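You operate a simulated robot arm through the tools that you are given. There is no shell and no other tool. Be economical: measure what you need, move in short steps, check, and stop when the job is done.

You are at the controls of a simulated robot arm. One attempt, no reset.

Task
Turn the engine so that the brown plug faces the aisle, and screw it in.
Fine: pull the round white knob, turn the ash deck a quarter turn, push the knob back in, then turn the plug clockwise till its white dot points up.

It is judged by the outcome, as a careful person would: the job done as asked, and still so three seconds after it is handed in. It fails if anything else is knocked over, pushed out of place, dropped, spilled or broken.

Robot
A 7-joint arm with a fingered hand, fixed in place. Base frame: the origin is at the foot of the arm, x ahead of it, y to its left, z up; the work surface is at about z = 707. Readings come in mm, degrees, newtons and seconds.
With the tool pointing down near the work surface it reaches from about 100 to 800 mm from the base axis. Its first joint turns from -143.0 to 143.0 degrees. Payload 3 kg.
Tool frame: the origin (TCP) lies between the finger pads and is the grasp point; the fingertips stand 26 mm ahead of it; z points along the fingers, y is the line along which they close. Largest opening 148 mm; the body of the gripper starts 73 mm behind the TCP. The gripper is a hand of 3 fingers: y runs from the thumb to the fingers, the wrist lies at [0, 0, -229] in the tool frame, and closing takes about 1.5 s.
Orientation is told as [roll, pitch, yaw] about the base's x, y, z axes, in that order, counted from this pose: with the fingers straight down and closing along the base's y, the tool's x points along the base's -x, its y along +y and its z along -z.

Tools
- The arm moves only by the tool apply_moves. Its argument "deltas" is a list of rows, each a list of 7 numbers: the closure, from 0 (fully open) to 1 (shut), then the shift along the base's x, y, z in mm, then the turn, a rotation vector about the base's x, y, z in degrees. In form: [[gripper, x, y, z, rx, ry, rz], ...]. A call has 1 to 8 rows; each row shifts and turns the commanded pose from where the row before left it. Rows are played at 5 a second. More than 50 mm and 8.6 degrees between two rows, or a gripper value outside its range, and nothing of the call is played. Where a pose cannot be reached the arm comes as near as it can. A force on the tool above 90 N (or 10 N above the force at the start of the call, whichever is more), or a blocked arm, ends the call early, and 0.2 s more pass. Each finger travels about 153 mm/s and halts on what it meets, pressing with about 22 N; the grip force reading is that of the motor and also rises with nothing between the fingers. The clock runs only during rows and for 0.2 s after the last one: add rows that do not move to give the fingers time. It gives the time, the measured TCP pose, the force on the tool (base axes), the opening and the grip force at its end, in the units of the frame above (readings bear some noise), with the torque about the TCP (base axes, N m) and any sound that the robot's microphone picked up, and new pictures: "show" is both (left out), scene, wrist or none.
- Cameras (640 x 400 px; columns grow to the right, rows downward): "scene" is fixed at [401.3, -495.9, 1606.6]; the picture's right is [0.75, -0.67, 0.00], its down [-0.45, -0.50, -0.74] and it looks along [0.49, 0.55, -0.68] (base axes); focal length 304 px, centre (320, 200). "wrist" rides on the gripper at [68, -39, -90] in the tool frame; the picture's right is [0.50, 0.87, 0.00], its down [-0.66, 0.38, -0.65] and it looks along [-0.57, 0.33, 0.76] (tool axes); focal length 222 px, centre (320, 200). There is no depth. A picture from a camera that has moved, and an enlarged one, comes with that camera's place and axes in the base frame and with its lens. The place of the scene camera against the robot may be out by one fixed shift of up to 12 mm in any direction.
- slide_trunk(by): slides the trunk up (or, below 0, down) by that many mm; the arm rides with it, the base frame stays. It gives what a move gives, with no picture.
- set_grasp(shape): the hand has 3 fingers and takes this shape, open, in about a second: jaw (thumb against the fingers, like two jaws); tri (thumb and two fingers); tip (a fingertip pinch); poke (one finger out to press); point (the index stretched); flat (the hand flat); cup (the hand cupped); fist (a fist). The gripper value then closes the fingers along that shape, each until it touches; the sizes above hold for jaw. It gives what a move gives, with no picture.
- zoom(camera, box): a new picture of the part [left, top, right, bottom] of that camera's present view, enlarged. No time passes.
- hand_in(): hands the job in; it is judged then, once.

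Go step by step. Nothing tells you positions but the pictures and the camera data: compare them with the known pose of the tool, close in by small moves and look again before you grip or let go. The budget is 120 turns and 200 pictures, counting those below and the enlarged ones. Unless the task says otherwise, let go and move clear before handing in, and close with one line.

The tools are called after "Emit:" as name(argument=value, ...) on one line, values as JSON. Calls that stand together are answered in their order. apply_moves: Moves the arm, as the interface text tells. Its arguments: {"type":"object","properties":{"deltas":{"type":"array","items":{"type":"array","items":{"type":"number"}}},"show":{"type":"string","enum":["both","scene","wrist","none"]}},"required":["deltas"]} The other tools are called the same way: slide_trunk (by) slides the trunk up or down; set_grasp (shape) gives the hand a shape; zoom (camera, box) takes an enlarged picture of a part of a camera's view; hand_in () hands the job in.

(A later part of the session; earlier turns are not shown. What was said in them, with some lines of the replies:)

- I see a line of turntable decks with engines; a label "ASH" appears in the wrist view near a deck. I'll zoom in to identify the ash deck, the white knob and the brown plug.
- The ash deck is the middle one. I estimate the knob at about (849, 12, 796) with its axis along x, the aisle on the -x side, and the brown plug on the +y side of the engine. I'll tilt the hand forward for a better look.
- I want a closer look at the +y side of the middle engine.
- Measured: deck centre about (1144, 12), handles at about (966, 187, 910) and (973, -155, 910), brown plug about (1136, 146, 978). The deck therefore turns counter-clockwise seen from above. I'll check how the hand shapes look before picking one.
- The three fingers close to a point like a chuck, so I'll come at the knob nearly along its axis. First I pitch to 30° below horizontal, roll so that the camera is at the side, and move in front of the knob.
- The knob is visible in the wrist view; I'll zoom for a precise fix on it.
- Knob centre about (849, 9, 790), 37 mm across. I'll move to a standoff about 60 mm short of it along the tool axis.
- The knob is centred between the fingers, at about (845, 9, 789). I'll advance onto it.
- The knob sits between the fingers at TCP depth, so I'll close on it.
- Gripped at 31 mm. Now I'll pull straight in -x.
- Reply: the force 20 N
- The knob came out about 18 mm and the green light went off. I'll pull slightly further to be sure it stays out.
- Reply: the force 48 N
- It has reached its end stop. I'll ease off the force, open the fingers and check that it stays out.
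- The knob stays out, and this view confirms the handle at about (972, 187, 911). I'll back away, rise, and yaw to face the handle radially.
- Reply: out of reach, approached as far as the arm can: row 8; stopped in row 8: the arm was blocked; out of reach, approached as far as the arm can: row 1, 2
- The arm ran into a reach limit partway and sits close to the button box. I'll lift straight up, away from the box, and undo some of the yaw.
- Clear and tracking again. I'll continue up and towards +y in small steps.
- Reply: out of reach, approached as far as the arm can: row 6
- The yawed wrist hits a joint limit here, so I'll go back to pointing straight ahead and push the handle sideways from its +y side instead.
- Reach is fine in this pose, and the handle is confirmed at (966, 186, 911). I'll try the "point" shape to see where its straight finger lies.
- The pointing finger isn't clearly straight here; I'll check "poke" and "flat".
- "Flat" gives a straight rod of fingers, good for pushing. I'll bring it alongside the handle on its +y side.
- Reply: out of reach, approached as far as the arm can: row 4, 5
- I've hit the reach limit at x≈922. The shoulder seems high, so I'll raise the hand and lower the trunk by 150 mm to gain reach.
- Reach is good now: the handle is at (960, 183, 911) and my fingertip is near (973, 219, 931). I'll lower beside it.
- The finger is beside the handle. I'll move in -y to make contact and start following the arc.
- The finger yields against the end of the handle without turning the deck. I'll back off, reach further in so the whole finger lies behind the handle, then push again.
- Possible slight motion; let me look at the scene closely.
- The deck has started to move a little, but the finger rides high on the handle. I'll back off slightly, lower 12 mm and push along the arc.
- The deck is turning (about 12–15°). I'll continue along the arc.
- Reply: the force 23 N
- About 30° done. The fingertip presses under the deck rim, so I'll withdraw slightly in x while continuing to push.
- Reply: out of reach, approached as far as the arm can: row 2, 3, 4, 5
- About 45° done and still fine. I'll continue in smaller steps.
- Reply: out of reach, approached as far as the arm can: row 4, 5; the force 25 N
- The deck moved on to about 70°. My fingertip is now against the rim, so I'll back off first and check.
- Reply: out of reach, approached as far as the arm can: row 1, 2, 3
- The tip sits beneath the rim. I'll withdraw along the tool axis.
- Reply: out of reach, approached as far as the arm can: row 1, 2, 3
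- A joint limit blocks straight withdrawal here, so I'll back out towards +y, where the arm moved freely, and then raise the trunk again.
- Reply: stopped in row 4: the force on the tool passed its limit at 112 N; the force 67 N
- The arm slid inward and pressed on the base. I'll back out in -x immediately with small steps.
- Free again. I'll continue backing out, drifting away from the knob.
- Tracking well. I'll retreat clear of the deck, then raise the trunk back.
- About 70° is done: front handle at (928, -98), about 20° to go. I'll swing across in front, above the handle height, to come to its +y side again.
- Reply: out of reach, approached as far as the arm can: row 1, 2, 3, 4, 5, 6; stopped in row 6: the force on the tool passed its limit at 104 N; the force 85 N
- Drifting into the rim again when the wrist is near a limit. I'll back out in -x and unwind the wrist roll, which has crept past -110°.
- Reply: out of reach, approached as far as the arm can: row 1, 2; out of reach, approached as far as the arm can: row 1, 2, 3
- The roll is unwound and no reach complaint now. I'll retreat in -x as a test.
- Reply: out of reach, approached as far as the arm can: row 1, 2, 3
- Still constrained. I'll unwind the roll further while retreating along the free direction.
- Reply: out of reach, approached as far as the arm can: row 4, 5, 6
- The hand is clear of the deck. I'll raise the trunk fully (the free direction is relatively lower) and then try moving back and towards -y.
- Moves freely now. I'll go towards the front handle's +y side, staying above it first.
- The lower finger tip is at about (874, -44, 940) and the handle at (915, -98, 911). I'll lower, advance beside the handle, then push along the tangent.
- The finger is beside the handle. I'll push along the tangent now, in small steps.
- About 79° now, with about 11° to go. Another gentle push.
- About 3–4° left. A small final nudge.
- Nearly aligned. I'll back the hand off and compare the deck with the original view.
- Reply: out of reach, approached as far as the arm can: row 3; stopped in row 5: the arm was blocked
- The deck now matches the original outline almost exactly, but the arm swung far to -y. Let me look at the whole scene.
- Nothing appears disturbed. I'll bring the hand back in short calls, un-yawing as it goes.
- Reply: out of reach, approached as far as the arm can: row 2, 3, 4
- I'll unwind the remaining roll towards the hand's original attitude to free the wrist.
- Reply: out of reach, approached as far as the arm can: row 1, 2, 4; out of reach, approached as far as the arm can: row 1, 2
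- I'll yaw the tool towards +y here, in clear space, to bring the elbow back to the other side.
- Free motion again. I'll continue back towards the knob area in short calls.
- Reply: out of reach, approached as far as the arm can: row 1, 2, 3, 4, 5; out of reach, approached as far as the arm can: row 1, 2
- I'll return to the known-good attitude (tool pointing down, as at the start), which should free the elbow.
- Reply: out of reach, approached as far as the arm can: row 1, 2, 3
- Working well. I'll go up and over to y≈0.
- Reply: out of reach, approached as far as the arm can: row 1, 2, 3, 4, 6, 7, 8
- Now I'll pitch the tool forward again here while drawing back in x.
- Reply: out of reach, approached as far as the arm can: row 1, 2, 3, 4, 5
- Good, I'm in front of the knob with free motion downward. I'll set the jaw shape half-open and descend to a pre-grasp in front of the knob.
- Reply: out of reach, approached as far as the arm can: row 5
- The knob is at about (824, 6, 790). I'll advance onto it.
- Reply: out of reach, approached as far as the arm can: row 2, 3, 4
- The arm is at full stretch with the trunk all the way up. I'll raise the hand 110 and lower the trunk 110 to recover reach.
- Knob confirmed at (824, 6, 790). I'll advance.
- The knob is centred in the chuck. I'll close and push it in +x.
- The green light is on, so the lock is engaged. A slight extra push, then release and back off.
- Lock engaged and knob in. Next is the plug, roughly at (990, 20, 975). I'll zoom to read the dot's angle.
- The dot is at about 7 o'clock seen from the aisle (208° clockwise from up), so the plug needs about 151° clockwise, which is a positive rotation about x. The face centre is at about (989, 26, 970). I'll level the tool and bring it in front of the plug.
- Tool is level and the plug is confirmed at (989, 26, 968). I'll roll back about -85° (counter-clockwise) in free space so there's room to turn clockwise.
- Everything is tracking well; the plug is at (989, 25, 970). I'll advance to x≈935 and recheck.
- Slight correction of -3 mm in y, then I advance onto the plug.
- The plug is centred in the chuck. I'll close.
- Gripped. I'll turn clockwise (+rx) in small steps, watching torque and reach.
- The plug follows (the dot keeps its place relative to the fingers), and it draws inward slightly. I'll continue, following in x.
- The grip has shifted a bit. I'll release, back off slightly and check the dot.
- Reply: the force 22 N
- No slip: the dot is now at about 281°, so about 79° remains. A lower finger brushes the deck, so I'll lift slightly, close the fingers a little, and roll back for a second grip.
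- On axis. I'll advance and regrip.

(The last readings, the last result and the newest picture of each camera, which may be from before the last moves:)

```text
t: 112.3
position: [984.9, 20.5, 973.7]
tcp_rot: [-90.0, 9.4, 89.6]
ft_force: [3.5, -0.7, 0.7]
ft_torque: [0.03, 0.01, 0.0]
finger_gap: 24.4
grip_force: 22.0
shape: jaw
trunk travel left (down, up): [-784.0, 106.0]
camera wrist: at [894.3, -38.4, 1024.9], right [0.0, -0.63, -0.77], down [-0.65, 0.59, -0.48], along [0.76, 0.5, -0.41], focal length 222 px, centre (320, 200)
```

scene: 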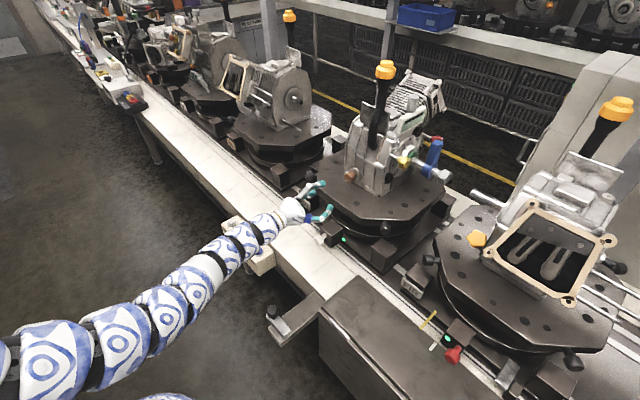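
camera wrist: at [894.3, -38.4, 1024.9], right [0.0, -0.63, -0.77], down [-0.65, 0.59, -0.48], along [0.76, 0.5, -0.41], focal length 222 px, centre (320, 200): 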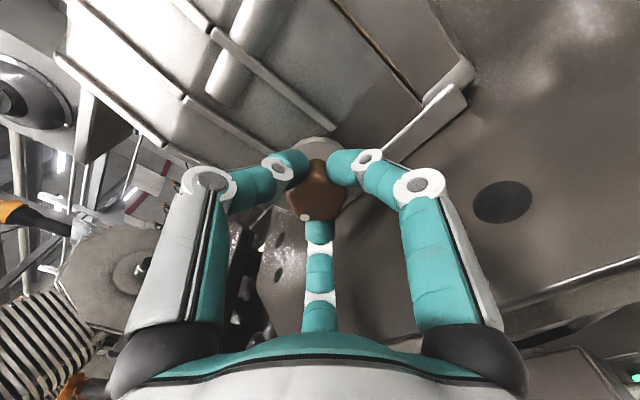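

Gripped again. I'll turn another 66° first, then check.

Emit:
apply_moves(deltas=[[1, 0.3, 0, 0, 6, 0, 0], [1, 0.3, 0, 0, 6, 0, 0], [1, 0.3, 0, 0, 6, 0, 0], [1, 0.3, 0, 0, 6, 0, 0], [1, 0.3, 0, 0, 6, 0, 0], [1, 0.3, 0, 0, 6, 0, 0], [1, 0, 0, 0, 0, 0, 0]], show="none")

Emit:
apply_moves(deltas=[[1, 0.3, 0, 0, 6, 0, 0], [1, 0.3, 0, 0, 6, 0, 0], [1, 0.3, 0, 0, 6, 0, 0], [1, 0.3, 0, 0, 6, 0, 0], [1, 0.3, 0, 0, 6, 0, 0], [1, 0, 0, 0, 0, 0, 0]], show="wrist")

Emit:
zoom(camera="scene", box=[335, 160, 365, 190])

```text
t: 113.9
position: [987.1, 21.4, 974.1]
tcp_rot: [-89.8, -26.7, 89.6]
ft_force: [-12.3, -1.1, -9.6]
ft_torque: [-0.13, 0.24, 0.02]
finger_gap: 23.8
grip_force: 22.2
shape: jaw
trunk travel left (down, up): [-784.0, 106.0]
```

```text
t: 115.3
position: [988.3, 21.8, 975.5]
tcp_rot: [-89.4, -56.7, 89.3]
ft_force: [-11.4, -1.3, -11.6]
ft_torque: [-0.17, 0.17, -0.09]
finger_gap: 22.5
grip_force: 22.2
shape: jaw
trunk travel left (down, up): [-784.0, 106.0]
camera wrist: at [897.9, -47.9, 940.7], right [0.0, 0.45, -0.89], down [-0.65, 0.68, 0.34], along [0.76, 0.58, 0.29], focal length 222 px, centre (320, 200)
```

wrist: 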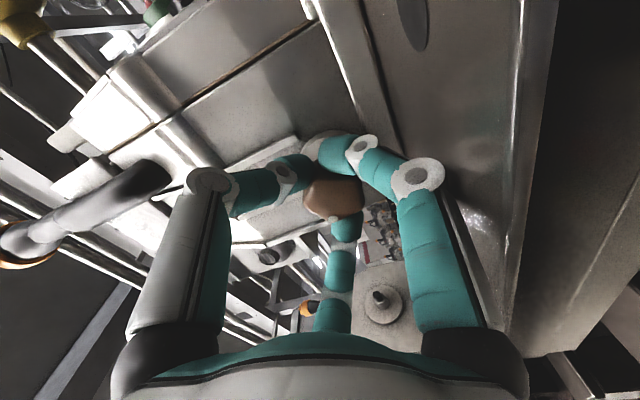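

```text
13.33 times, centred on (350, 175) of scene
camera zoom: at [401.3, -495.9, 1606.6], right [0.75, -0.67, 0.0], down [-0.45, -0.5, -0.74], along [0.49, 0.55, -0.68], focal length 4051 px, centre (-80, 533)
```

zoom: 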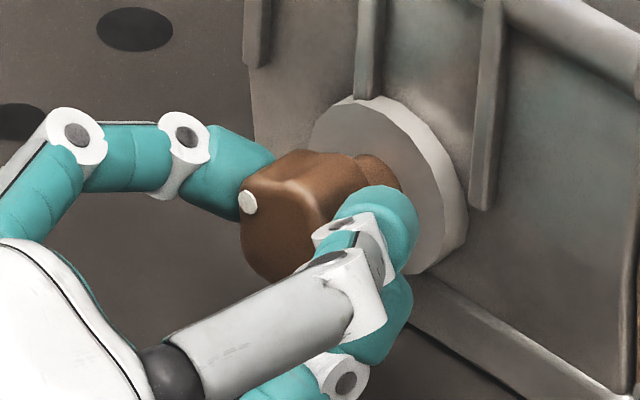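

The grip may have slipped this time. I'll release and re-measure.

Emit:
apply_moves(deltas=[[0.8, 0, 0, 0, 0, 0, 0], [0.58, 0, 0, 0, 0, 0, 0], [0.58, 0, 0, 2, 0, 0, 0], [0.58, -17, 0, 2, 0, 0, 0], [0.58, -17, 0, 0, 0, 0, 0], [0.58, -17, 0, 0, 0, 0, 0], [0.58, 0, 0, 0, 0, 0, 0]], show="wrist")

Emit:
zoom(camera="wrist", box=[280, 100, 380, 200])

Emit:
zoom(camera="scene", box=[335, 160, 365, 190])

```text
t: 116.9
position: [934.3, 21.7, 980.1]
tcp_rot: [-89.5, -56.7, 89.3]
ft_force: [-2.7, 0.1, 5.5]
ft_torque: [-0.02, 0.2, -0.05]
finger_gap: 59.6
grip_force: 0.1
shape: jaw
trunk travel left (down, up): [-784.0, 106.0]
camera wrist: at [844.5, -47.6, 944.7], right [0.0, 0.45, -0.89], down [-0.65, 0.68, 0.34], along [0.76, 0.58, 0.29], focal length 222 px, centre (320, 200)
```

wrist: 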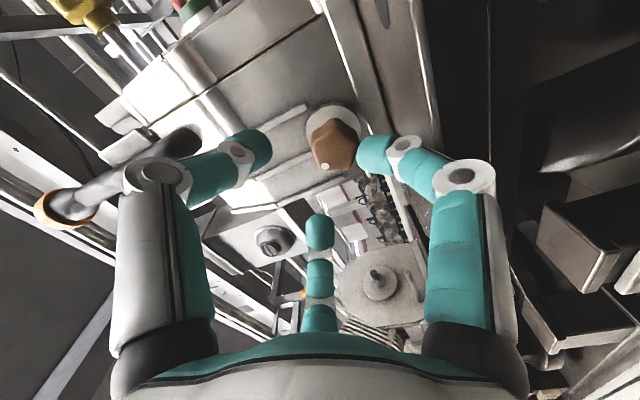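

```text
4.00 times, centred on (330, 150) of wrist
camera zoom: at [844.5, -47.6, 944.7], right [0.0, 0.45, -0.89], down [-0.65, 0.68, 0.34], along [0.76, 0.58, 0.29], focal length 888 px, centre (280, 400)
```

zoom: 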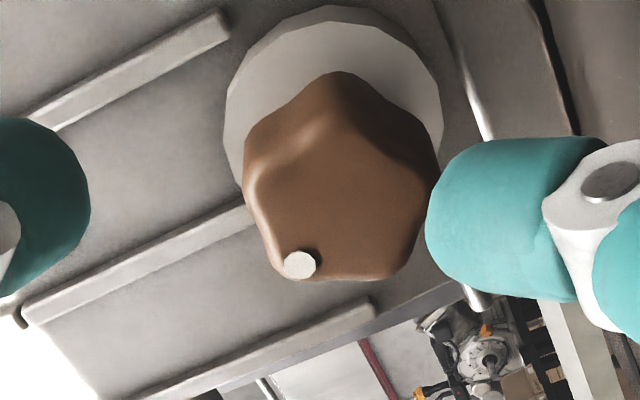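

```text
13.33 times, centred on (350, 175) of scene
camera zoom: at [401.3, -495.9, 1606.6], right [0.75, -0.67, 0.0], down [-0.45, -0.5, -0.74], along [0.49, 0.55, -0.68], focal length 4051 px, centre (-80, 533)
```

zoom: 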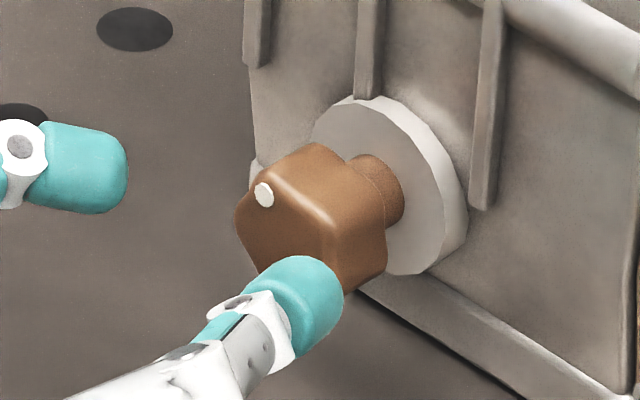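

The dot is now at about 320°; the plug slipped part of the way because I gripped about 5 mm too high. The true plug centre is about (991, 25, 968.5) and about 40° remains. I'll roll back for another, better-centred grip.

Emit:
apply_moves(deltas=[[0.6, 0, 0, 0, -8, 0, 0], [0.6, 0, 0, 0, -8, 0, 0], [0.6, 0, 0, 0, -8, 0, 0], [0.6, 0, 0, 0, -8, 0, 0], [0.6, 0, 0, 0, -8, 0, 0], [0.6, 0, 0, 0, -8, 0, 0], [0.6, 0, 0, 0, -8, 0, 0], [0.6, 0, 3, -11, 0, 0, 0]], show="none")

Emit:
apply_moves(deltas=[[0.6, 13, 0, 0, 0, 0, 0], [0.6, 13, 0, 0, 0, 0, 0], [0.6, 13, 0, 0, 0, 0, 0], [0.6, 13, 0, 0, 0, 0, 0], [0.6, 0, 0, 0, 0, 0, 0]], show="wrist")

```text
t: 118.7
position: [937.5, 22.8, 968.9]
tcp_rot: [-90.0, -0.5, 89.6]
ft_force: [0.0, 0.5, -0.9]
ft_torque: [0.03, 0.0, -0.02]
finger_gap: 59.3
grip_force: 0.1
shape: jaw
trunk travel left (down, up): [-784.0, 106.0]
```

```text
t: 119.9
position: [986.0, 26.3, 972.0]
tcp_rot: [-90.1, -0.5, 89.7]
ft_force: [1.0, -0.3, -0.3]
ft_torque: [-0.03, 0.02, 0.03]
finger_gap: 59.2
grip_force: 0.1
shape: jaw
out of reach, approached as far as the arm can: row 4
trunk travel left (down, up): [-784.0, 106.0]
camera wrist: at [895.5, -40.7, 1010.0], right [0.0, -0.49, -0.87], down [-0.65, 0.66, -0.37], along [0.76, 0.57, -0.32], focal length 222 px, centre (320, 200)
```

wrist: 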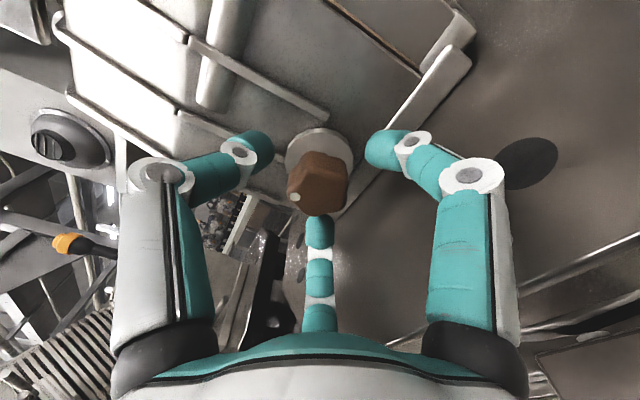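

Well centred. I'll grip and turn about 40°.

Emit:
apply_moves(deltas=[[0.75, -1, -1, 0, 0, 0, 0], [1, 0, 0, 0, 0, 0, 0], [1, 0, 0, 0, 0, 0, 0], [1, 0, 0, 0, 0, 0, 0], [1, 0, 0, 0, 0, 0, 0]], show="none")

Emit:
apply_moves(deltas=[[1, 0, 0, 0, 5, 0, 0], [1, 0, 0, 0, 5, 0, 0], [1, 0, 0, 0, 5, 0, 0], [1, 0, 0, 0, 5, 0, 0], [1, 0, 0, 0, 5, 0, 0], [1, 0, 0, 0, 5, 0, 0], [1, 0, 0, 0, 5, 0, 0], [1, 0, 0, 0, 0, 0, 0]], show="wrist")

Emit:
zoom(camera="scene", box=[335, 160, 365, 190])

```text
t: 121.1
position: [985.7, 25.1, 970.6]
tcp_rot: [-90.1, -0.7, 89.6]
ft_force: [4.3, -0.4, 3.0]
ft_torque: [0.0, -0.09, -0.06]
finger_gap: 26.9
grip_force: 22.0
shape: jaw
trunk travel left (down, up): [-784.0, 106.0]
```

```text
t: 122.9
position: [986.4, 25.0, 971.9]
tcp_rot: [-89.9, -35.7, 89.7]
ft_force: [-1.5, 4.2, 8.3]
ft_torque: [-1.06, 1.25, 0.35]
finger_gap: 24.9
grip_force: 22.3
shape: jaw
trunk travel left (down, up): [-784.0, 106.0]
camera wrist: at [895.4, -52.0, 964.6], right [0.0, 0.1, -1.0], down [-0.65, 0.76, 0.08], along [0.76, 0.65, 0.06], focal length 222 px, centre (320, 200)
```

wrist: 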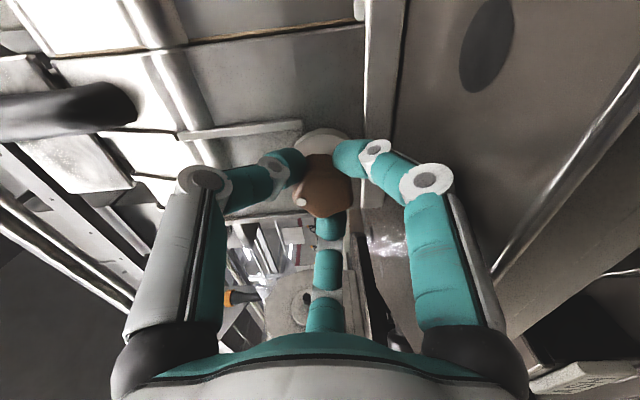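

```text
13.33 times, centred on (350, 175) of scene
camera zoom: at [401.3, -495.9, 1606.6], right [0.75, -0.67, 0.0], down [-0.45, -0.5, -0.74], along [0.49, 0.55, -0.68], focal length 4051 px, centre (-80, 533)
```

zoom: 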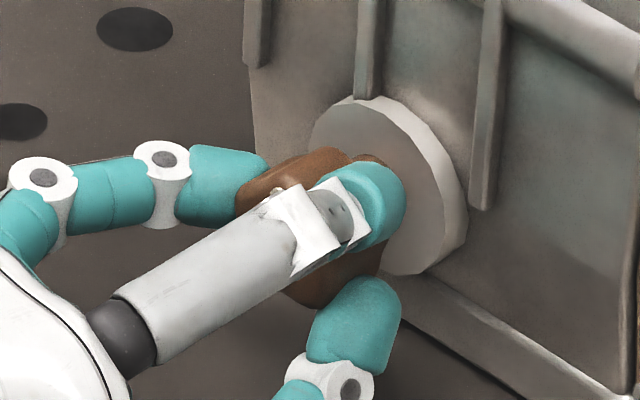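

Emit:
zoom(camera="wrist", box=[280, 140, 360, 230])

```text
4.44 times, centred on (320, 185) of wrist
camera zoom: at [895.4, -52.0, 964.6], right [0.0, 0.1, -1.0], down [-0.65, 0.76, 0.08], along [0.76, 0.65, 0.06], focal length 987 px, centre (320, 267)
```

zoom: 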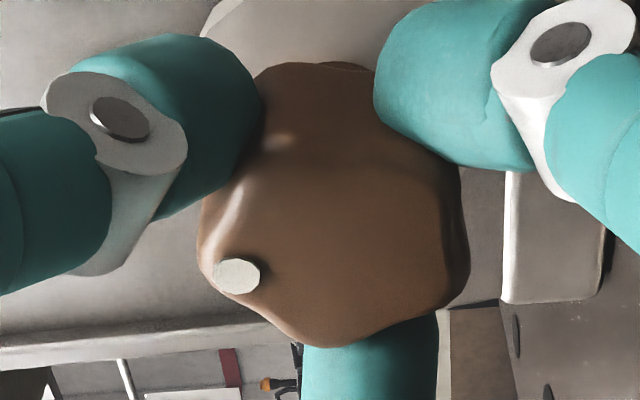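

The dot is now about 16° short of vertical. I'll continue turning a bit.

Emit:
apply_moves(deltas=[[1, 0, 0, 0, 5, 0, 0], [1, 0, 0, 0, 5, 0, 0], [1, 0, 0, 0, 5, 0, 0], [1, 0, 0, 0, 0, 0, 0]], show="none")

Emit:
zoom(camera="wrist", box=[280, 140, 360, 230])

```text
t: 123.9
position: [987.7, 22.9, 972.2]
tcp_rot: [-89.7, -50.8, 89.5]
ft_force: [11.7, 0.4, 7.1]
ft_torque: [-0.62, 0.5, 0.16]
finger_gap: 22.5
grip_force: 21.7
shape: jaw
trunk travel left (down, up): [-784.0, 106.0]
```

```text
4.44 times, centred on (320, 185) of wrist
camera zoom: at [896.0, -49.4, 944.9], right [0.0, 0.35, -0.94], down [-0.65, 0.71, 0.27], along [0.76, 0.61, 0.23], focal length 987 px, centre (320, 267)
```

zoom: 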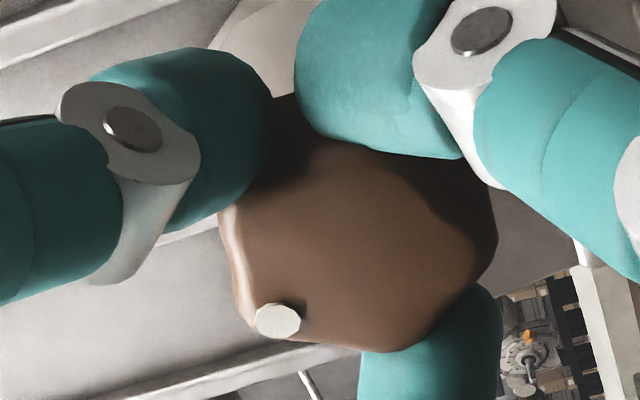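

The fingertips slid behind the head and slipped. I'll re-grip a bit further out so the pads bear on the head itself.

Emit:
apply_moves(deltas=[[0.8, 0, 0, 0, 0, 0, 0], [0.62, 0, 0, 0, 0, 0, 0], [0.62, -12, 0, 2, 0, 0, 0], [0.62, -14, 0, 2, 0, 0, 0], [0.62, -14, 0, 0, 0, 0, 0], [0.62, -14, 0, 0, 0, 0, 0], [0.62, 0, 0, 0, 0, 0, 0]], show="none")

Emit:
zoom(camera="wrist", box=[280, 100, 380, 200])

Emit:
apply_moves(deltas=[[0.62, 0, 0, 0, -8, 0, 0], [0.62, 0, 0, 0, -8, 0, 0], [0.62, 0, 0, 0, -8, 0, 0], [0.62, 0, 0, 0, -8, 0, 0], [0.62, 0, 0, 0, -8, 0, 0], [0.62, 0, 0, 0, -8, 0, 0], [0.62, 0, 0, -4, -8, 0, 0], [0.62, 0, 0, 0, 0, 0, 0]], show="wrist")

Emit:
zoom(camera="scene", box=[335, 160, 365, 190])

```text
t: 125.5
position: [932.4, 25.3, 974.1]
tcp_rot: [-89.5, -50.6, 89.4]
ft_force: [-3.7, 0.1, 4.9]
ft_torque: [-0.03, 0.17, -0.02]
finger_gap: 54.4
grip_force: 0.1
shape: jaw
trunk travel left (down, up): [-784.0, 106.0]
```

```text
4.00 times, centred on (330, 150) of wrist
camera zoom: at [840.2, -47.5, 947.4], right [0.0, 0.35, -0.94], down [-0.65, 0.71, 0.27], along [0.76, 0.61, 0.23], focal length 888 px, centre (280, 400)
```

zoom: 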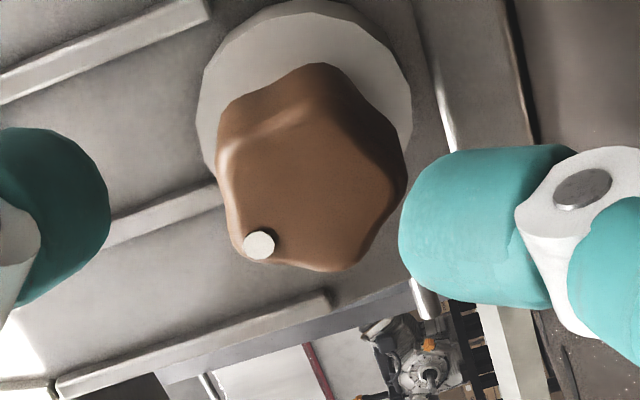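

```text
t: 127.3
position: [932.7, 24.0, 971.3]
tcp_rot: [-90.1, 5.5, 89.8]
ft_force: [0.2, 0.0, 0.5]
ft_torque: [0.0, -0.04, 0.02]
finger_gap: 56.0
grip_force: 0.0
shape: jaw
trunk travel left (down, up): [-784.0, 106.0]
camera wrist: at [841.5, -38.5, 1016.2], right [0.0, -0.58, -0.81], down [-0.65, 0.62, -0.44], along [0.76, 0.53, -0.38], focal length 222 px, centre (320, 200)
```

wrist: 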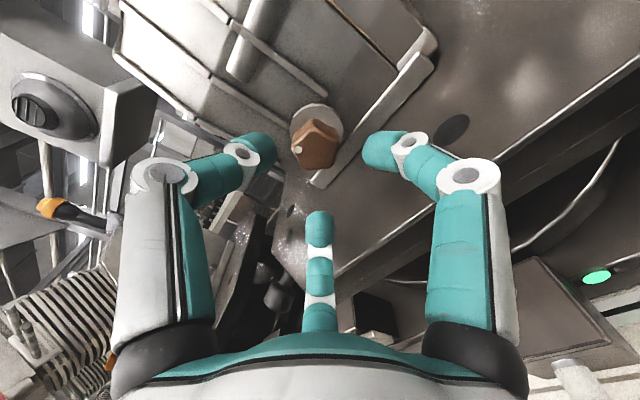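

```text
13.33 times, centred on (350, 175) of scene
camera zoom: at [401.3, -495.9, 1606.6], right [0.75, -0.67, 0.0], down [-0.45, -0.5, -0.74], along [0.49, 0.55, -0.68], focal length 4051 px, centre (-80, 533)
```

zoom: 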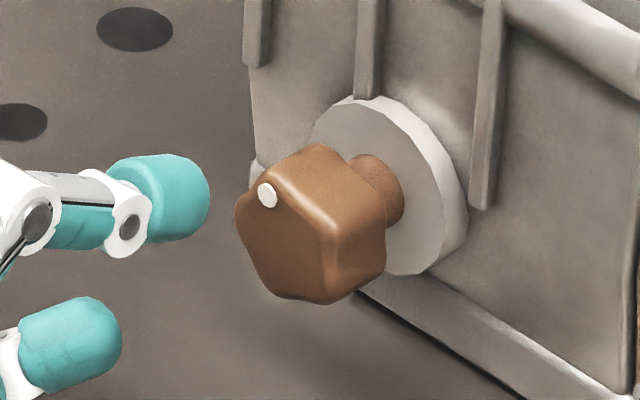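

About 34° remains (dot at roughly 326°). I'll align the thumb with a valley between lobes (+7° roll) and grip about 13 mm further out so the pads hold the head.

Emit:
apply_moves(deltas=[[0.6, 10, 0, 0, 7, 0, 0], [0.6, 10, 0, 0, 0, 0, 0], [0.6, 10, 0, 0, 0, 0, 0], [0.6, 10, 0, 0, 0, 0, 0], [0.6, 0, 0, 0, 0, 0, 0]], show="none")

Emit:
apply_moves(deltas=[[0.75, 0, 0, 0, 0, 0, 0], [1, 0, 0, 0, 0, 0, 0], [1, 0, 0, 0, 0, 0, 0], [1, 0, 0, 0, 0, 0, 0], [1, 0, 0, 0, 0, 0, 0]], show="wrist")

Emit:
zoom(camera="wrist", box=[280, 120, 360, 210])

```text
t: 128.5
position: [972.8, 22.7, 970.4]
tcp_rot: [-90.0, -1.6, 89.7]
ft_force: [0.4, -0.6, 0.1]
ft_torque: [-0.02, 0.01, 0.01]
finger_gap: 58.9
grip_force: 0.0
shape: jaw
trunk travel left (down, up): [-784.0, 106.0]
```

```text
t: 129.7
position: [971.0, 22.4, 971.4]
tcp_rot: [-90.0, -1.6, 89.7]
ft_force: [-13.0, 0.0, -4.9]
ft_torque: [-0.03, 0.19, 0.08]
finger_gap: 24.1
grip_force: 21.9
shape: jaw
trunk travel left (down, up): [-784.0, 106.0]
camera wrist: at [880.0, -45.6, 1008.1], right [0.0, -0.48, -0.88], down [-0.65, 0.67, -0.36], along [0.76, 0.57, -0.31], focal length 222 px, centre (320, 200)
```

wrist: 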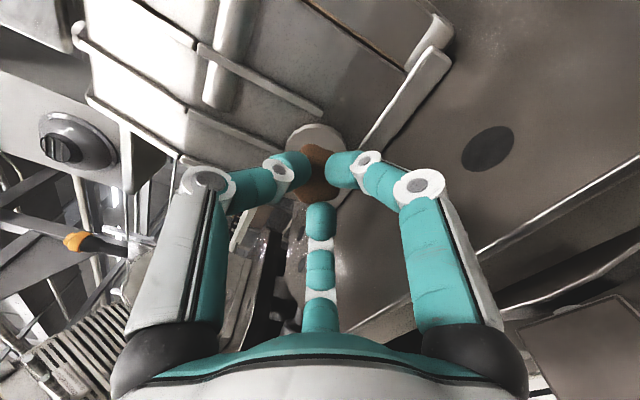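

```text
4.44 times, centred on (320, 165) of wrist
camera zoom: at [880.0, -45.6, 1008.1], right [0.0, -0.48, -0.88], down [-0.65, 0.67, -0.36], along [0.76, 0.57, -0.31], focal length 987 px, centre (320, 356)
```

zoom: 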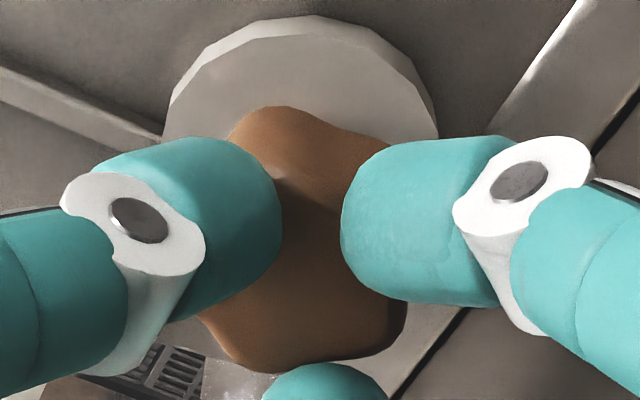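

That's too near the face edge. I'll open, go 7 mm deeper, regrip and turn.

Emit:
apply_moves(deltas=[[0.65, 0, 0, 0, 0, 0, 0], [0.65, 0, 0, 0, 0, 0, 0], [0.65, 8, 0, 0, 0, 0, 0], [0.8, 0, 0, 0, 0, 0, 0], [1, 0, 0, 0, 0, 0, 0], [1, 0, 0, 0, 0, 0, 0], [1, 0, 0, 0, 0, 0, 0], [1, 0, 0, 0, 0, 0, 0]], show="none")

Emit:
zoom(camera="wrist", box=[280, 120, 360, 210])

Emit:
apply_moves(deltas=[[1, 0, 0, 0, 4, 0, 0], [1, 0, 0, 0, 4, 0, 0], [1, 0, 0, 0, 4, 0, 0], [1, 0, 0, 0, 4, 0, 0], [1, 0, 0, 0, 4, 0, 0], [1, 0, 0, 0, 0, 0, 0]], show="none")

Emit:
zoom(camera="wrist", box=[280, 120, 360, 210])

```text
t: 131.5
position: [981.1, 21.9, 972.5]
tcp_rot: [-90.1, -1.6, 89.6]
ft_force: [7.8, 3.5, 2.6]
ft_torque: [0.02, -0.07, 0.05]
finger_gap: 26.4
grip_force: 21.9
shape: jaw
trunk travel left (down, up): [-784.0, 106.0]
```

```text
4.44 times, centred on (320, 165) of wrist
camera zoom: at [890.5, -45.1, 1009.2], right [0.0, -0.48, -0.88], down [-0.65, 0.67, -0.36], along [0.76, 0.57, -0.31], focal length 987 px, centre (320, 356)
```

zoom: 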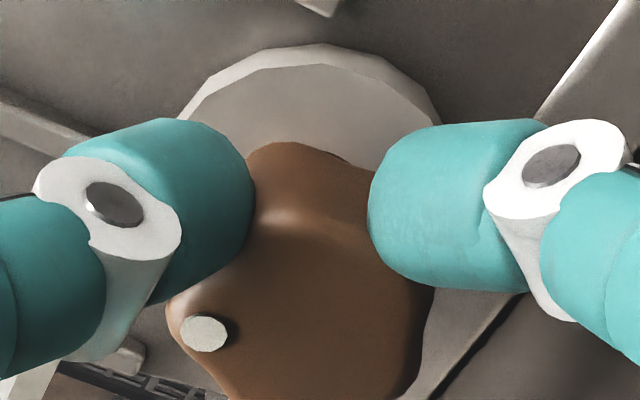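

```text
t: 132.9
position: [981.4, 22.7, 969.9]
tcp_rot: [-89.9, -21.7, 89.6]
ft_force: [12.8, -0.4, -1.2]
ft_torque: [-0.03, -0.02, -0.04]
finger_gap: 26.0
grip_force: 21.5
shape: jaw
trunk travel left (down, up): [-784.0, 106.0]
```

```text
4.44 times, centred on (320, 165) of wrist
camera zoom: at [890.0, -53.4, 981.6], right [0.0, -0.14, -0.99], down [-0.65, 0.75, -0.11], along [0.76, 0.64, -0.1], focal length 987 px, centre (320, 356)
```

zoom: 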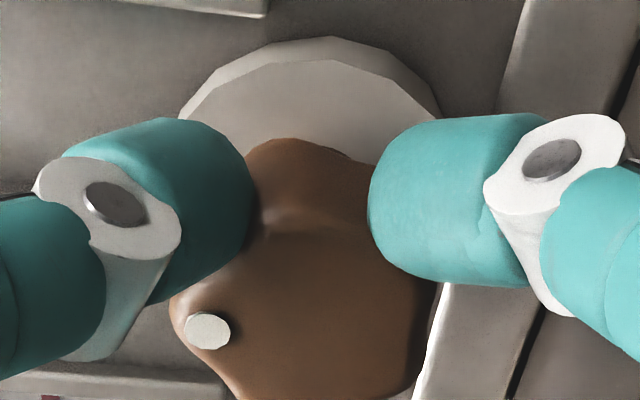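

No slip this time: it turned 20°. I'll continue another 12°.

Emit:
apply_moves(deltas=[[1, 0.7, 0, 0, 4, 0, 0], [1, 0.7, 0, 0, 4, 0, 0], [1, 0.6, 0, 0, 4, 0, 0], [1, 0, 0, 0, 0, 0, 0]], show="none")

Emit:
zoom(camera="wrist", box=[280, 120, 360, 210])

Emit:
zoom(camera="scene", box=[335, 160, 365, 190])

```text
t: 133.9
position: [981.5, 22.9, 970.1]
tcp_rot: [-89.8, -33.6, 89.5]
ft_force: [-2.2, 0.4, 0.8]
ft_torque: [-0.67, 0.83, 0.15]
finger_gap: 25.1
grip_force: 21.8
shape: jaw
trunk travel left (down, up): [-784.0, 106.0]
```

```text
4.44 times, centred on (320, 165) of wrist
camera zoom: at [890.9, -53.6, 967.0], right [0.0, 0.06, -1.0], down [-0.65, 0.76, 0.05], along [0.76, 0.65, 0.04], focal length 987 px, centre (320, 356)
```

zoom: 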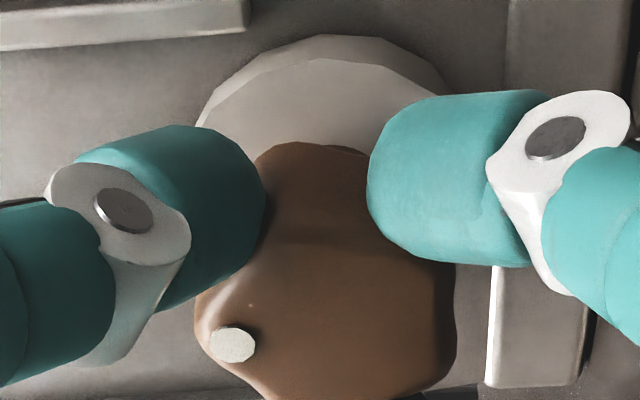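

```text
13.33 times, centred on (350, 175) of scene
camera zoom: at [401.3, -495.9, 1606.6], right [0.75, -0.67, 0.0], down [-0.45, -0.5, -0.74], along [0.49, 0.55, -0.68], focal length 4051 px, centre (-80, 533)
```

zoom: 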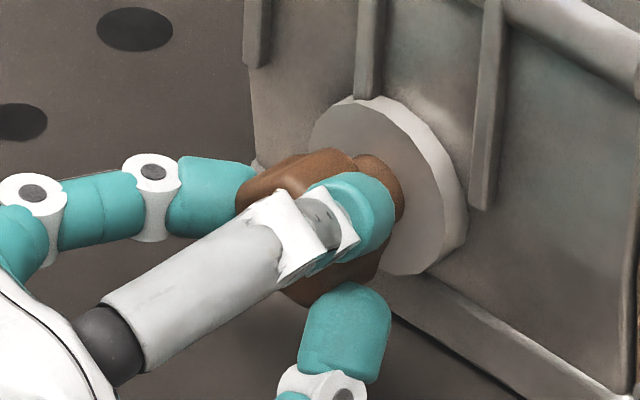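

Now slipping at rising torque, probably nearly seated. I'll release gently and look.

Emit:
apply_moves(deltas=[[0.9, 0, 0, 0, 0, 0, 0], [0.8, 0, 0, 0, 0, 0, 0], [0.65, 0, 0, 0, 0, 0, 0], [0.65, 0, 0, 0, 0, 0, 0], [0.65, -12, 0, 2, 0, 0, 0], [0.65, -14, 0, 0, 0, 0, 0], [0.65, -14, 0, 0, 0, 0, 0], [0.65, 0, 0, 0, 0, 0, 0]], show="none")

Emit:
zoom(camera="wrist", box=[280, 100, 380, 200])

Emit:
zoom(camera="scene", box=[335, 160, 365, 190])

```text
t: 135.7
position: [940.8, 26.3, 972.8]
tcp_rot: [-89.8, -33.6, 89.7]
ft_force: [-3.8, 0.5, 4.8]
ft_torque: [-0.13, 0.24, -0.04]
finger_gap: 50.3
grip_force: 0.1
shape: jaw
trunk travel left (down, up): [-784.0, 106.0]
```

```text
4.00 times, centred on (330, 150) of wrist
camera zoom: at [849.9, -51.8, 968.5], right [0.0, 0.06, -1.0], down [-0.65, 0.76, 0.05], along [0.76, 0.65, 0.04], focal length 888 px, centre (280, 400)
```

zoom: 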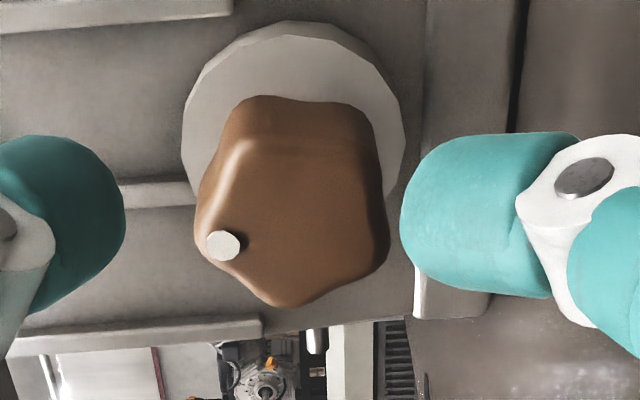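

```text
13.33 times, centred on (350, 175) of scene
camera zoom: at [401.3, -495.9, 1606.6], right [0.75, -0.67, 0.0], down [-0.45, -0.5, -0.74], along [0.49, 0.55, -0.68], focal length 4051 px, centre (-80, 533)
```

zoom: 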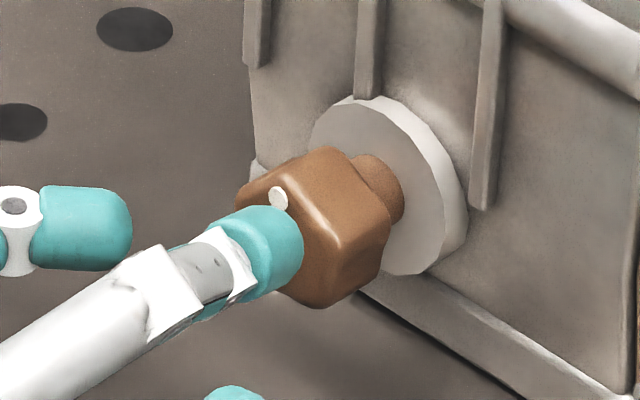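

About 10–15° remains. I'll roll back only 13° so the thumb sits in the next valley, grip again and turn.

Emit:
apply_moves(deltas=[[0.62, 0, 0, 0, -6.5, 0, 0], [0.62, 0, 0, -1, -6.5, 0, 0], [0.62, 13, 0, -1, 0, 0, 0], [0.62, 13, 0, 0, 0, 0, 0], [0.62, 14, -1, 0, 0, 0, 0], [0.62, 0, 0, 0, 0, 0, 0]], show="none")

Emit:
apply_moves(deltas=[[0.8, 0, 0, 0, 0, 0, 0], [1, 0, 0, 0, 0, 0, 0], [1, 0, 0, 0, 0, 0, 0], [1, 0, 0, 0, 0, 0, 0], [1, 0, 0, 0, 0, 0, 0]], show="none")

Emit:
zoom(camera="wrist", box=[280, 120, 360, 210])

Emit:
apply_moves(deltas=[[1, 0.3, 0, 0, 4, 0, 0], [1, 0.3, 0, 0, 4, 0, 0], [1, 0.3, 0, 0, 4, 0, 0], [1, 0, 0, 0, 0, 0, 0]], show="none")

Emit:
zoom(camera="wrist", box=[280, 120, 360, 210])

```text
t: 137.1
position: [983.2, 24.2, 972.0]
tcp_rot: [-90.1, -20.7, 89.7]
ft_force: [-0.7, 0.0, 8.3]
ft_torque: [-0.34, 0.3, -0.02]
finger_gap: 54.6
grip_force: 0.0
shape: jaw
trunk travel left (down, up): [-784.0, 106.0]
```

```text
t: 138.3
position: [982.1, 24.3, 970.9]
tcp_rot: [-89.9, -20.6, 89.6]
ft_force: [1.4, 4.3, -0.5]
ft_torque: [0.0, 0.0, 0.11]
finger_gap: 26.7
grip_force: 22.0
shape: jaw
trunk travel left (down, up): [-784.0, 106.0]
```

```text
4.44 times, centred on (320, 165) of wrist
camera zoom: at [891.7, -52.0, 984.6], right [0.0, -0.16, -0.99], down [-0.65, 0.75, -0.12], along [0.76, 0.64, -0.11], focal length 987 px, centre (320, 356)
```

zoom: 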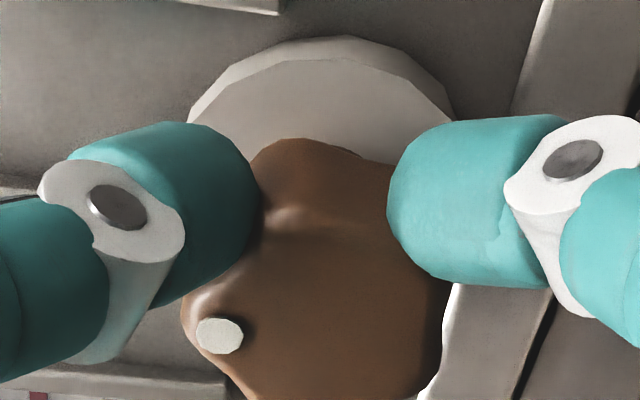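

```text
t: 139.3
position: [981.8, 24.2, 971.9]
tcp_rot: [-90.0, -32.5, 89.6]
ft_force: [1.6, 7.6, 10.5]
ft_torque: [-0.81, 0.8, 0.48]
finger_gap: 25.7
grip_force: 22.3
shape: jaw
trunk travel left (down, up): [-784.0, 106.0]
```

```text
4.44 times, centred on (320, 165) of wrist
camera zoom: at [891.6, -53.3, 969.0], right [0.0, 0.05, -1.0], down [-0.65, 0.76, 0.04], along [0.76, 0.65, 0.03], focal length 987 px, centre (320, 356)
```

zoom: 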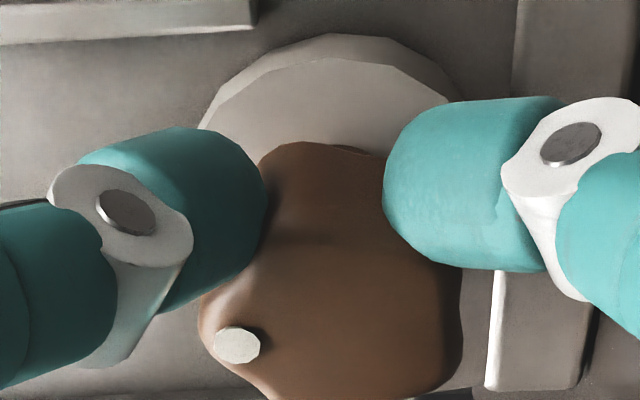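

The lower finger's knuckle is touching the deck in this roll range, which is what blocks the turn. I'll use the clear window instead: roll back to about -92°, grip, and turn only up to about -73°.

Emit:
apply_moves(deltas=[[0.85, 0, 0, 0, 0, 0, 0], [0.66, 0, 0, 0, 0, 0, 0], [0.66, 0, 0, 0, 0, 0, 0], [0.66, -15, 0, 2, 0, 0, 0], [0.66, -15, 0, 0, 0, 0, 0], [0.66, -15, 0, 0, -6, 0, 0], [0.62, 0, 0, 0, -8, 0, 0], [0.62, 0, 0, 0, -8, 0, 0]], show="none")

Emit:
apply_moves(deltas=[[0.6, 0, 0, -1, -8, 0, 0], [0.6, 0, 0, -1, -5, 0, 0], [0.6, 15, 0, 0, 0, 0, 0], [0.6, 15, 0, 0, 0, 0, 0], [0.6, 15, 0, 0, 0, 0, 0], [0.6, 0, 0, 0, 0, 0, 0]], show="wrist")

Emit:
zoom(camera="scene", box=[335, 160, 365, 190])

```text
t: 141.1
position: [936.9, 23.2, 973.4]
tcp_rot: [-90.0, -10.5, 89.5]
ft_force: [1.2, -0.4, -0.6]
ft_torque: [-0.01, -0.03, 0.02]
finger_gap: 56.0
grip_force: 0.1
shape: jaw
trunk travel left (down, up): [-784.0, 106.0]
```

```text
t: 142.5
position: [982.7, 24.3, 970.4]
tcp_rot: [-90.0, 2.4, 89.7]
ft_force: [-1.3, 0.0, 0.6]
ft_torque: [-0.03, 0.03, -0.02]
finger_gap: 59.2
grip_force: 0.1
shape: jaw
trunk travel left (down, up): [-784.0, 106.0]
camera wrist: at [891.6, -41.2, 1012.7], right [0.0, -0.54, -0.84], down [-0.65, 0.64, -0.41], along [0.76, 0.55, -0.35], focal length 222 px, centre (320, 200)
```

wrist: 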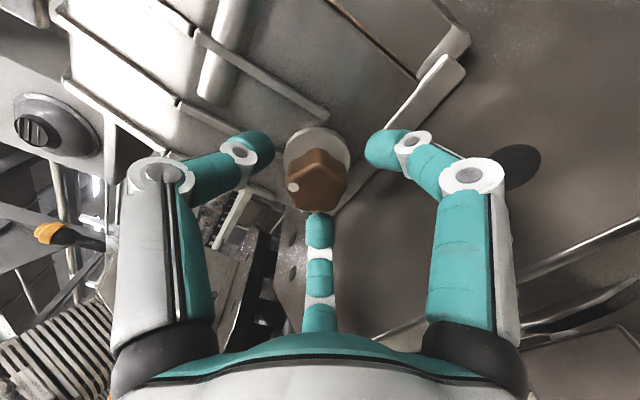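

```text
13.33 times, centred on (350, 175) of scene
camera zoom: at [401.3, -495.9, 1606.6], right [0.75, -0.67, 0.0], down [-0.45, -0.5, -0.74], along [0.49, 0.55, -0.68], focal length 4051 px, centre (-80, 533)
```

zoom: 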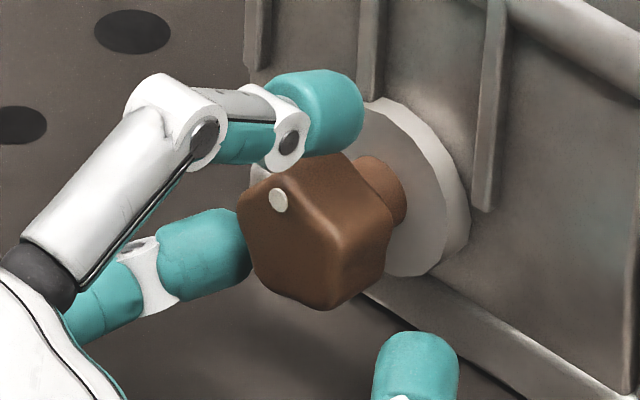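

Clear grip pose; the dot is at about 78° (12° short of vertical). I'll close and turn.

Emit:
apply_moves(deltas=[[0.8, 0, 0, 0, 0, 0, 0], [1, 0, 0, 0, 0, 0, 0], [1, 0, 0, 0, 0, 0, 0], [1, 0, 0, 0, 0, 0, 0], [1, 0, 0, 0, 0, 0, 0]], show="none")

Emit:
zoom(camera="scene", box=[335, 160, 365, 190])

Emit:
apply_moves(deltas=[[1, 0.3, 0, 0, 4, 0, 0], [1, 0.3, 0, 0, 4, 0, 0], [1, 0.3, 0, 0, 4, 0, 0], [1, 0, 0, 0, 4, 0, 0], [1, 0, 0, 0, 0, 0, 0]], show="none")

Emit:
zoom(camera="scene", box=[335, 160, 365, 190])

Emit:
zoom(camera="wrist", box=[280, 120, 360, 210])

```text
t: 143.7
position: [983.1, 23.1, 970.0]
tcp_rot: [-89.9, 2.4, 89.6]
ft_force: [2.4, -0.5, -0.5]
ft_torque: [0.0, 0.11, -0.01]
finger_gap: 28.7
grip_force: 21.3
shape: jaw
trunk travel left (down, up): [-784.0, 106.0]
```

```text
13.33 times, centred on (350, 175) of scene
camera zoom: at [401.3, -495.9, 1606.6], right [0.75, -0.67, 0.0], down [-0.45, -0.5, -0.74], along [0.49, 0.55, -0.68], focal length 4051 px, centre (-80, 533)
```

zoom: 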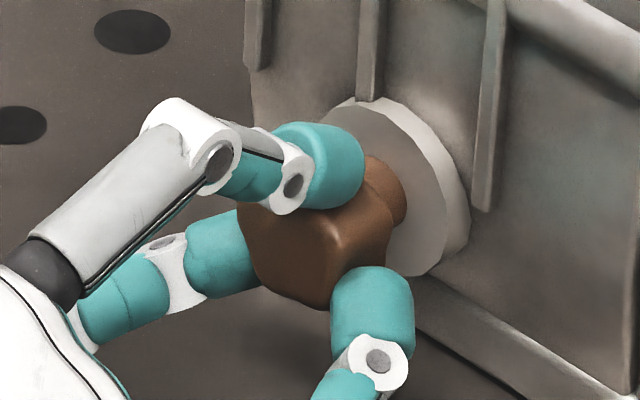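

```text
t: 144.9
position: [983.5, 24.0, 969.7]
tcp_rot: [-89.9, -13.6, 89.7]
ft_force: [-6.8, 3.8, -6.6]
ft_torque: [-0.08, 0.19, 0.13]
finger_gap: 28.2
grip_force: 21.9
shape: jaw
trunk travel left (down, up): [-784.0, 106.0]
```

```text
13.33 times, centred on (350, 175) of scene
camera zoom: at [401.3, -495.9, 1606.6], right [0.75, -0.67, 0.0], down [-0.45, -0.5, -0.74], along [0.49, 0.55, -0.68], focal length 4051 px, centre (-80, 533)
```

zoom: 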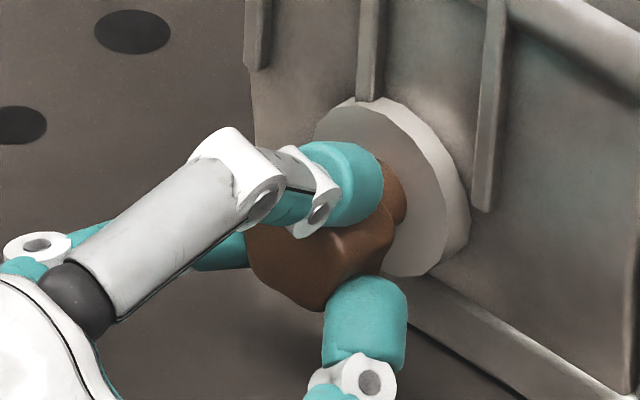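

```text
4.44 times, centred on (320, 165) of wrist
camera zoom: at [893.1, -50.2, 993.0], right [0.0, -0.28, -0.96], down [-0.65, 0.73, -0.21], along [0.76, 0.62, -0.19], focal length 987 px, centre (320, 356)
```

zoom: 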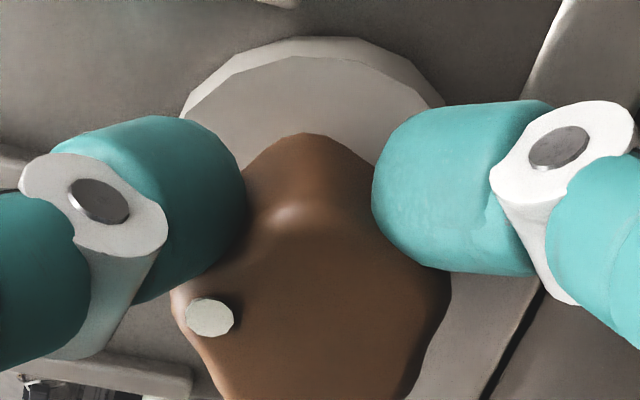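

It turned with low torque. I'll release and check the dot.

Emit:
apply_moves(deltas=[[0.85, 0, 0, 0, 0, 0, 0], [0.62, 0, 0, 0, 0, 0, 0], [0.62, 0, 0, 0, 0, 0, 0], [0.62, -16, 0, 1, 0, 0, 0], [0.62, -18, 0, 0, 0, 0, 0], [0.62, -18, 0, 0, 0, 0, 0], [0.62, -18, 0, 0, 0, 0, 0]], show="wrist")

Emit:
zoom(camera="wrist", box=[280, 90, 370, 180])

Emit:
zoom(camera="scene", box=[335, 160, 365, 190])

```text
t: 146.5
position: [915.6, 23.3, 973.6]
tcp_rot: [-90.1, -13.6, 89.7]
ft_force: [0.6, 0.0, 0.7]
ft_torque: [-0.03, -0.01, -0.03]
finger_gap: 55.8
grip_force: 0.1
shape: jaw
trunk travel left (down, up): [-784.0, 106.0]
camera wrist: at [823.0, -50.3, 996.4], right [0.0, -0.28, -0.96], down [-0.65, 0.73, -0.21], along [0.76, 0.62, -0.18], focal length 222 px, centre (320, 200)
```

wrist: 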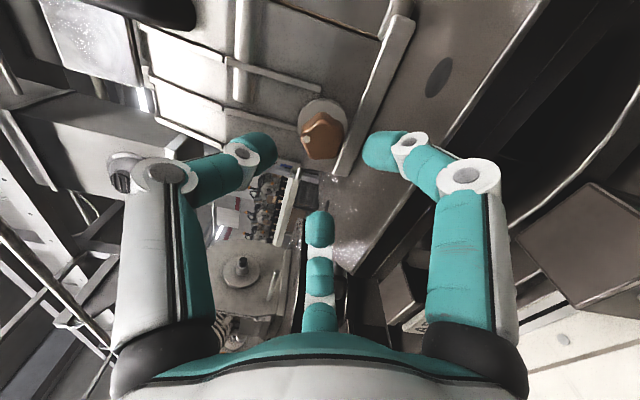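

```text
4.44 times, centred on (325, 135) of wrist
camera zoom: at [823.0, -50.3, 996.4], right [0.0, -0.28, -0.96], down [-0.65, 0.73, -0.21], along [0.76, 0.62, -0.18], focal length 987 px, centre (298, 489)
```

zoom: 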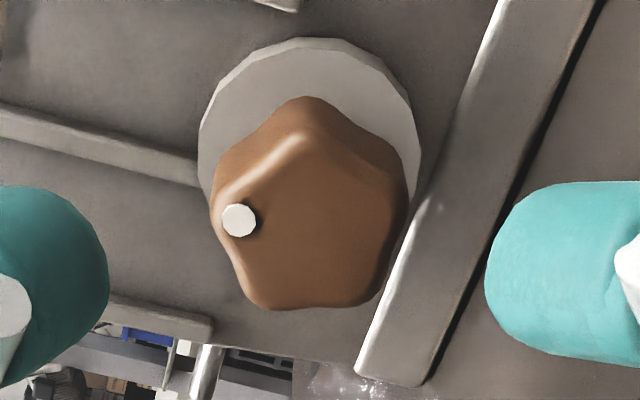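

```text
13.33 times, centred on (350, 175) of scene
camera zoom: at [401.3, -495.9, 1606.6], right [0.75, -0.67, 0.0], down [-0.45, -0.5, -0.74], along [0.49, 0.55, -0.68], focal length 4051 px, centre (-80, 533)
```

zoom: 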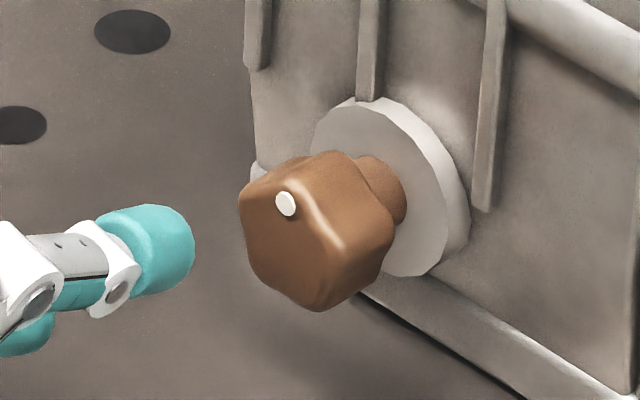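

The dot now points up: scene estimate about 88–90° and finger/lobe symmetry agrees within a few degrees. I'll withdraw the hand clear in small steps and do a last check.

Emit:
apply_moves(deltas=[[0.6, -20, 0, 2, 0, 0, 0], [0.6, -20, 0, 2, 0, 0, 0], [0.6, -20, 0, 2, 0, 0, 0], [0.6, -20, 0, 2, 0, 0, 0], [0.6, 0, 0, 0, 0, 0, 0]])

Emit:
zoom(camera="scene", box=[290, 130, 400, 250])

Emit:
zoom(camera="wrist", box=[290, 80, 350, 140])

```text
t: 147.7
position: [832.4, 21.5, 979.8]
tcp_rot: [-89.9, -13.5, 89.7]
ft_force: [0.1, 0.5, 0.5]
ft_torque: [-0.01, 0.03, 0.0]
finger_gap: 59.2
grip_force: 0.1
shape: jaw
trunk travel left (down, up): [-784.0, 106.0]
camera wrist: at [742.2, -51.8, 1002.3], right [0.0, -0.28, -0.96], down [-0.65, 0.73, -0.21], along [0.76, 0.62, -0.19], focal length 222 px, centre (320, 200)
```

scene: 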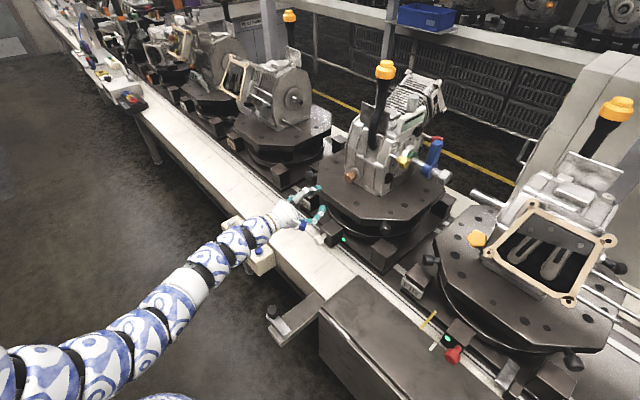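
wrist: 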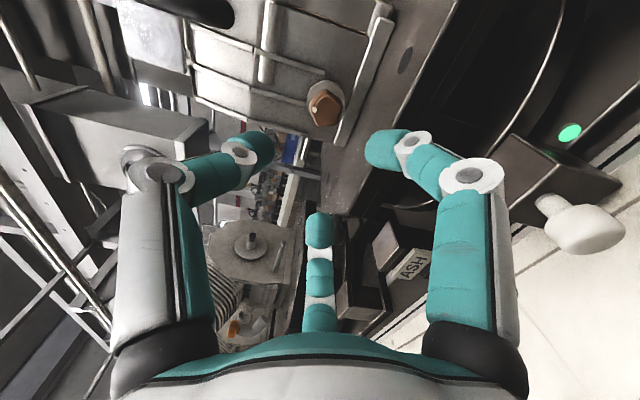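

```text
3.33 times, centred on (345, 190) of scene
camera zoom: at [401.3, -495.9, 1606.6], right [0.75, -0.67, 0.0], down [-0.45, -0.5, -0.74], along [0.49, 0.55, -0.68], focal length 1013 px, centre (237, 233)
```

zoom: 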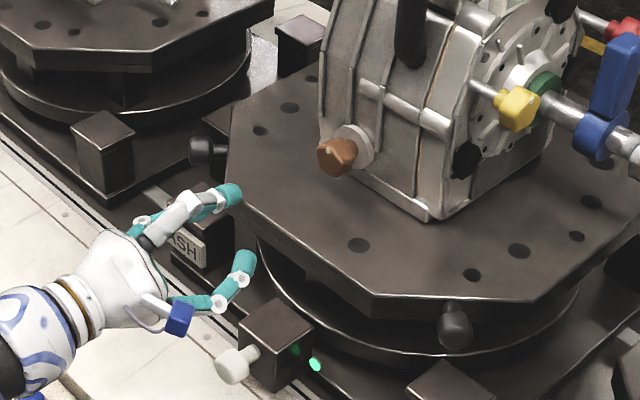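

```text
6.67 times, centred on (320, 110) of wrist
camera zoom: at [742.2, -51.8, 1002.3], right [0.0, -0.28, -0.96], down [-0.65, 0.73, -0.21], along [0.76, 0.62, -0.19], focal length 1481 px, centre (320, 800)
```

zoom: 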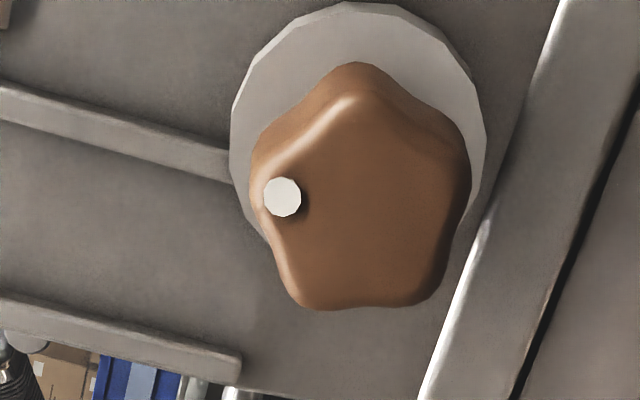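

The lock light is green, the knob is in, and the brown plug faces the aisle with its dot up. The hand is open and clear, and nothing else looks disturbed, so I'm handing in.

Emit:
hand_in()

```text
The job is handed in.
```

The ash deck is turned a quarter turn and locked (knob pushed in, light green). The brown plug faces the aisle and is screwed clockwise until its white dot points up, to within roughly 5–10° as far as I could measure.
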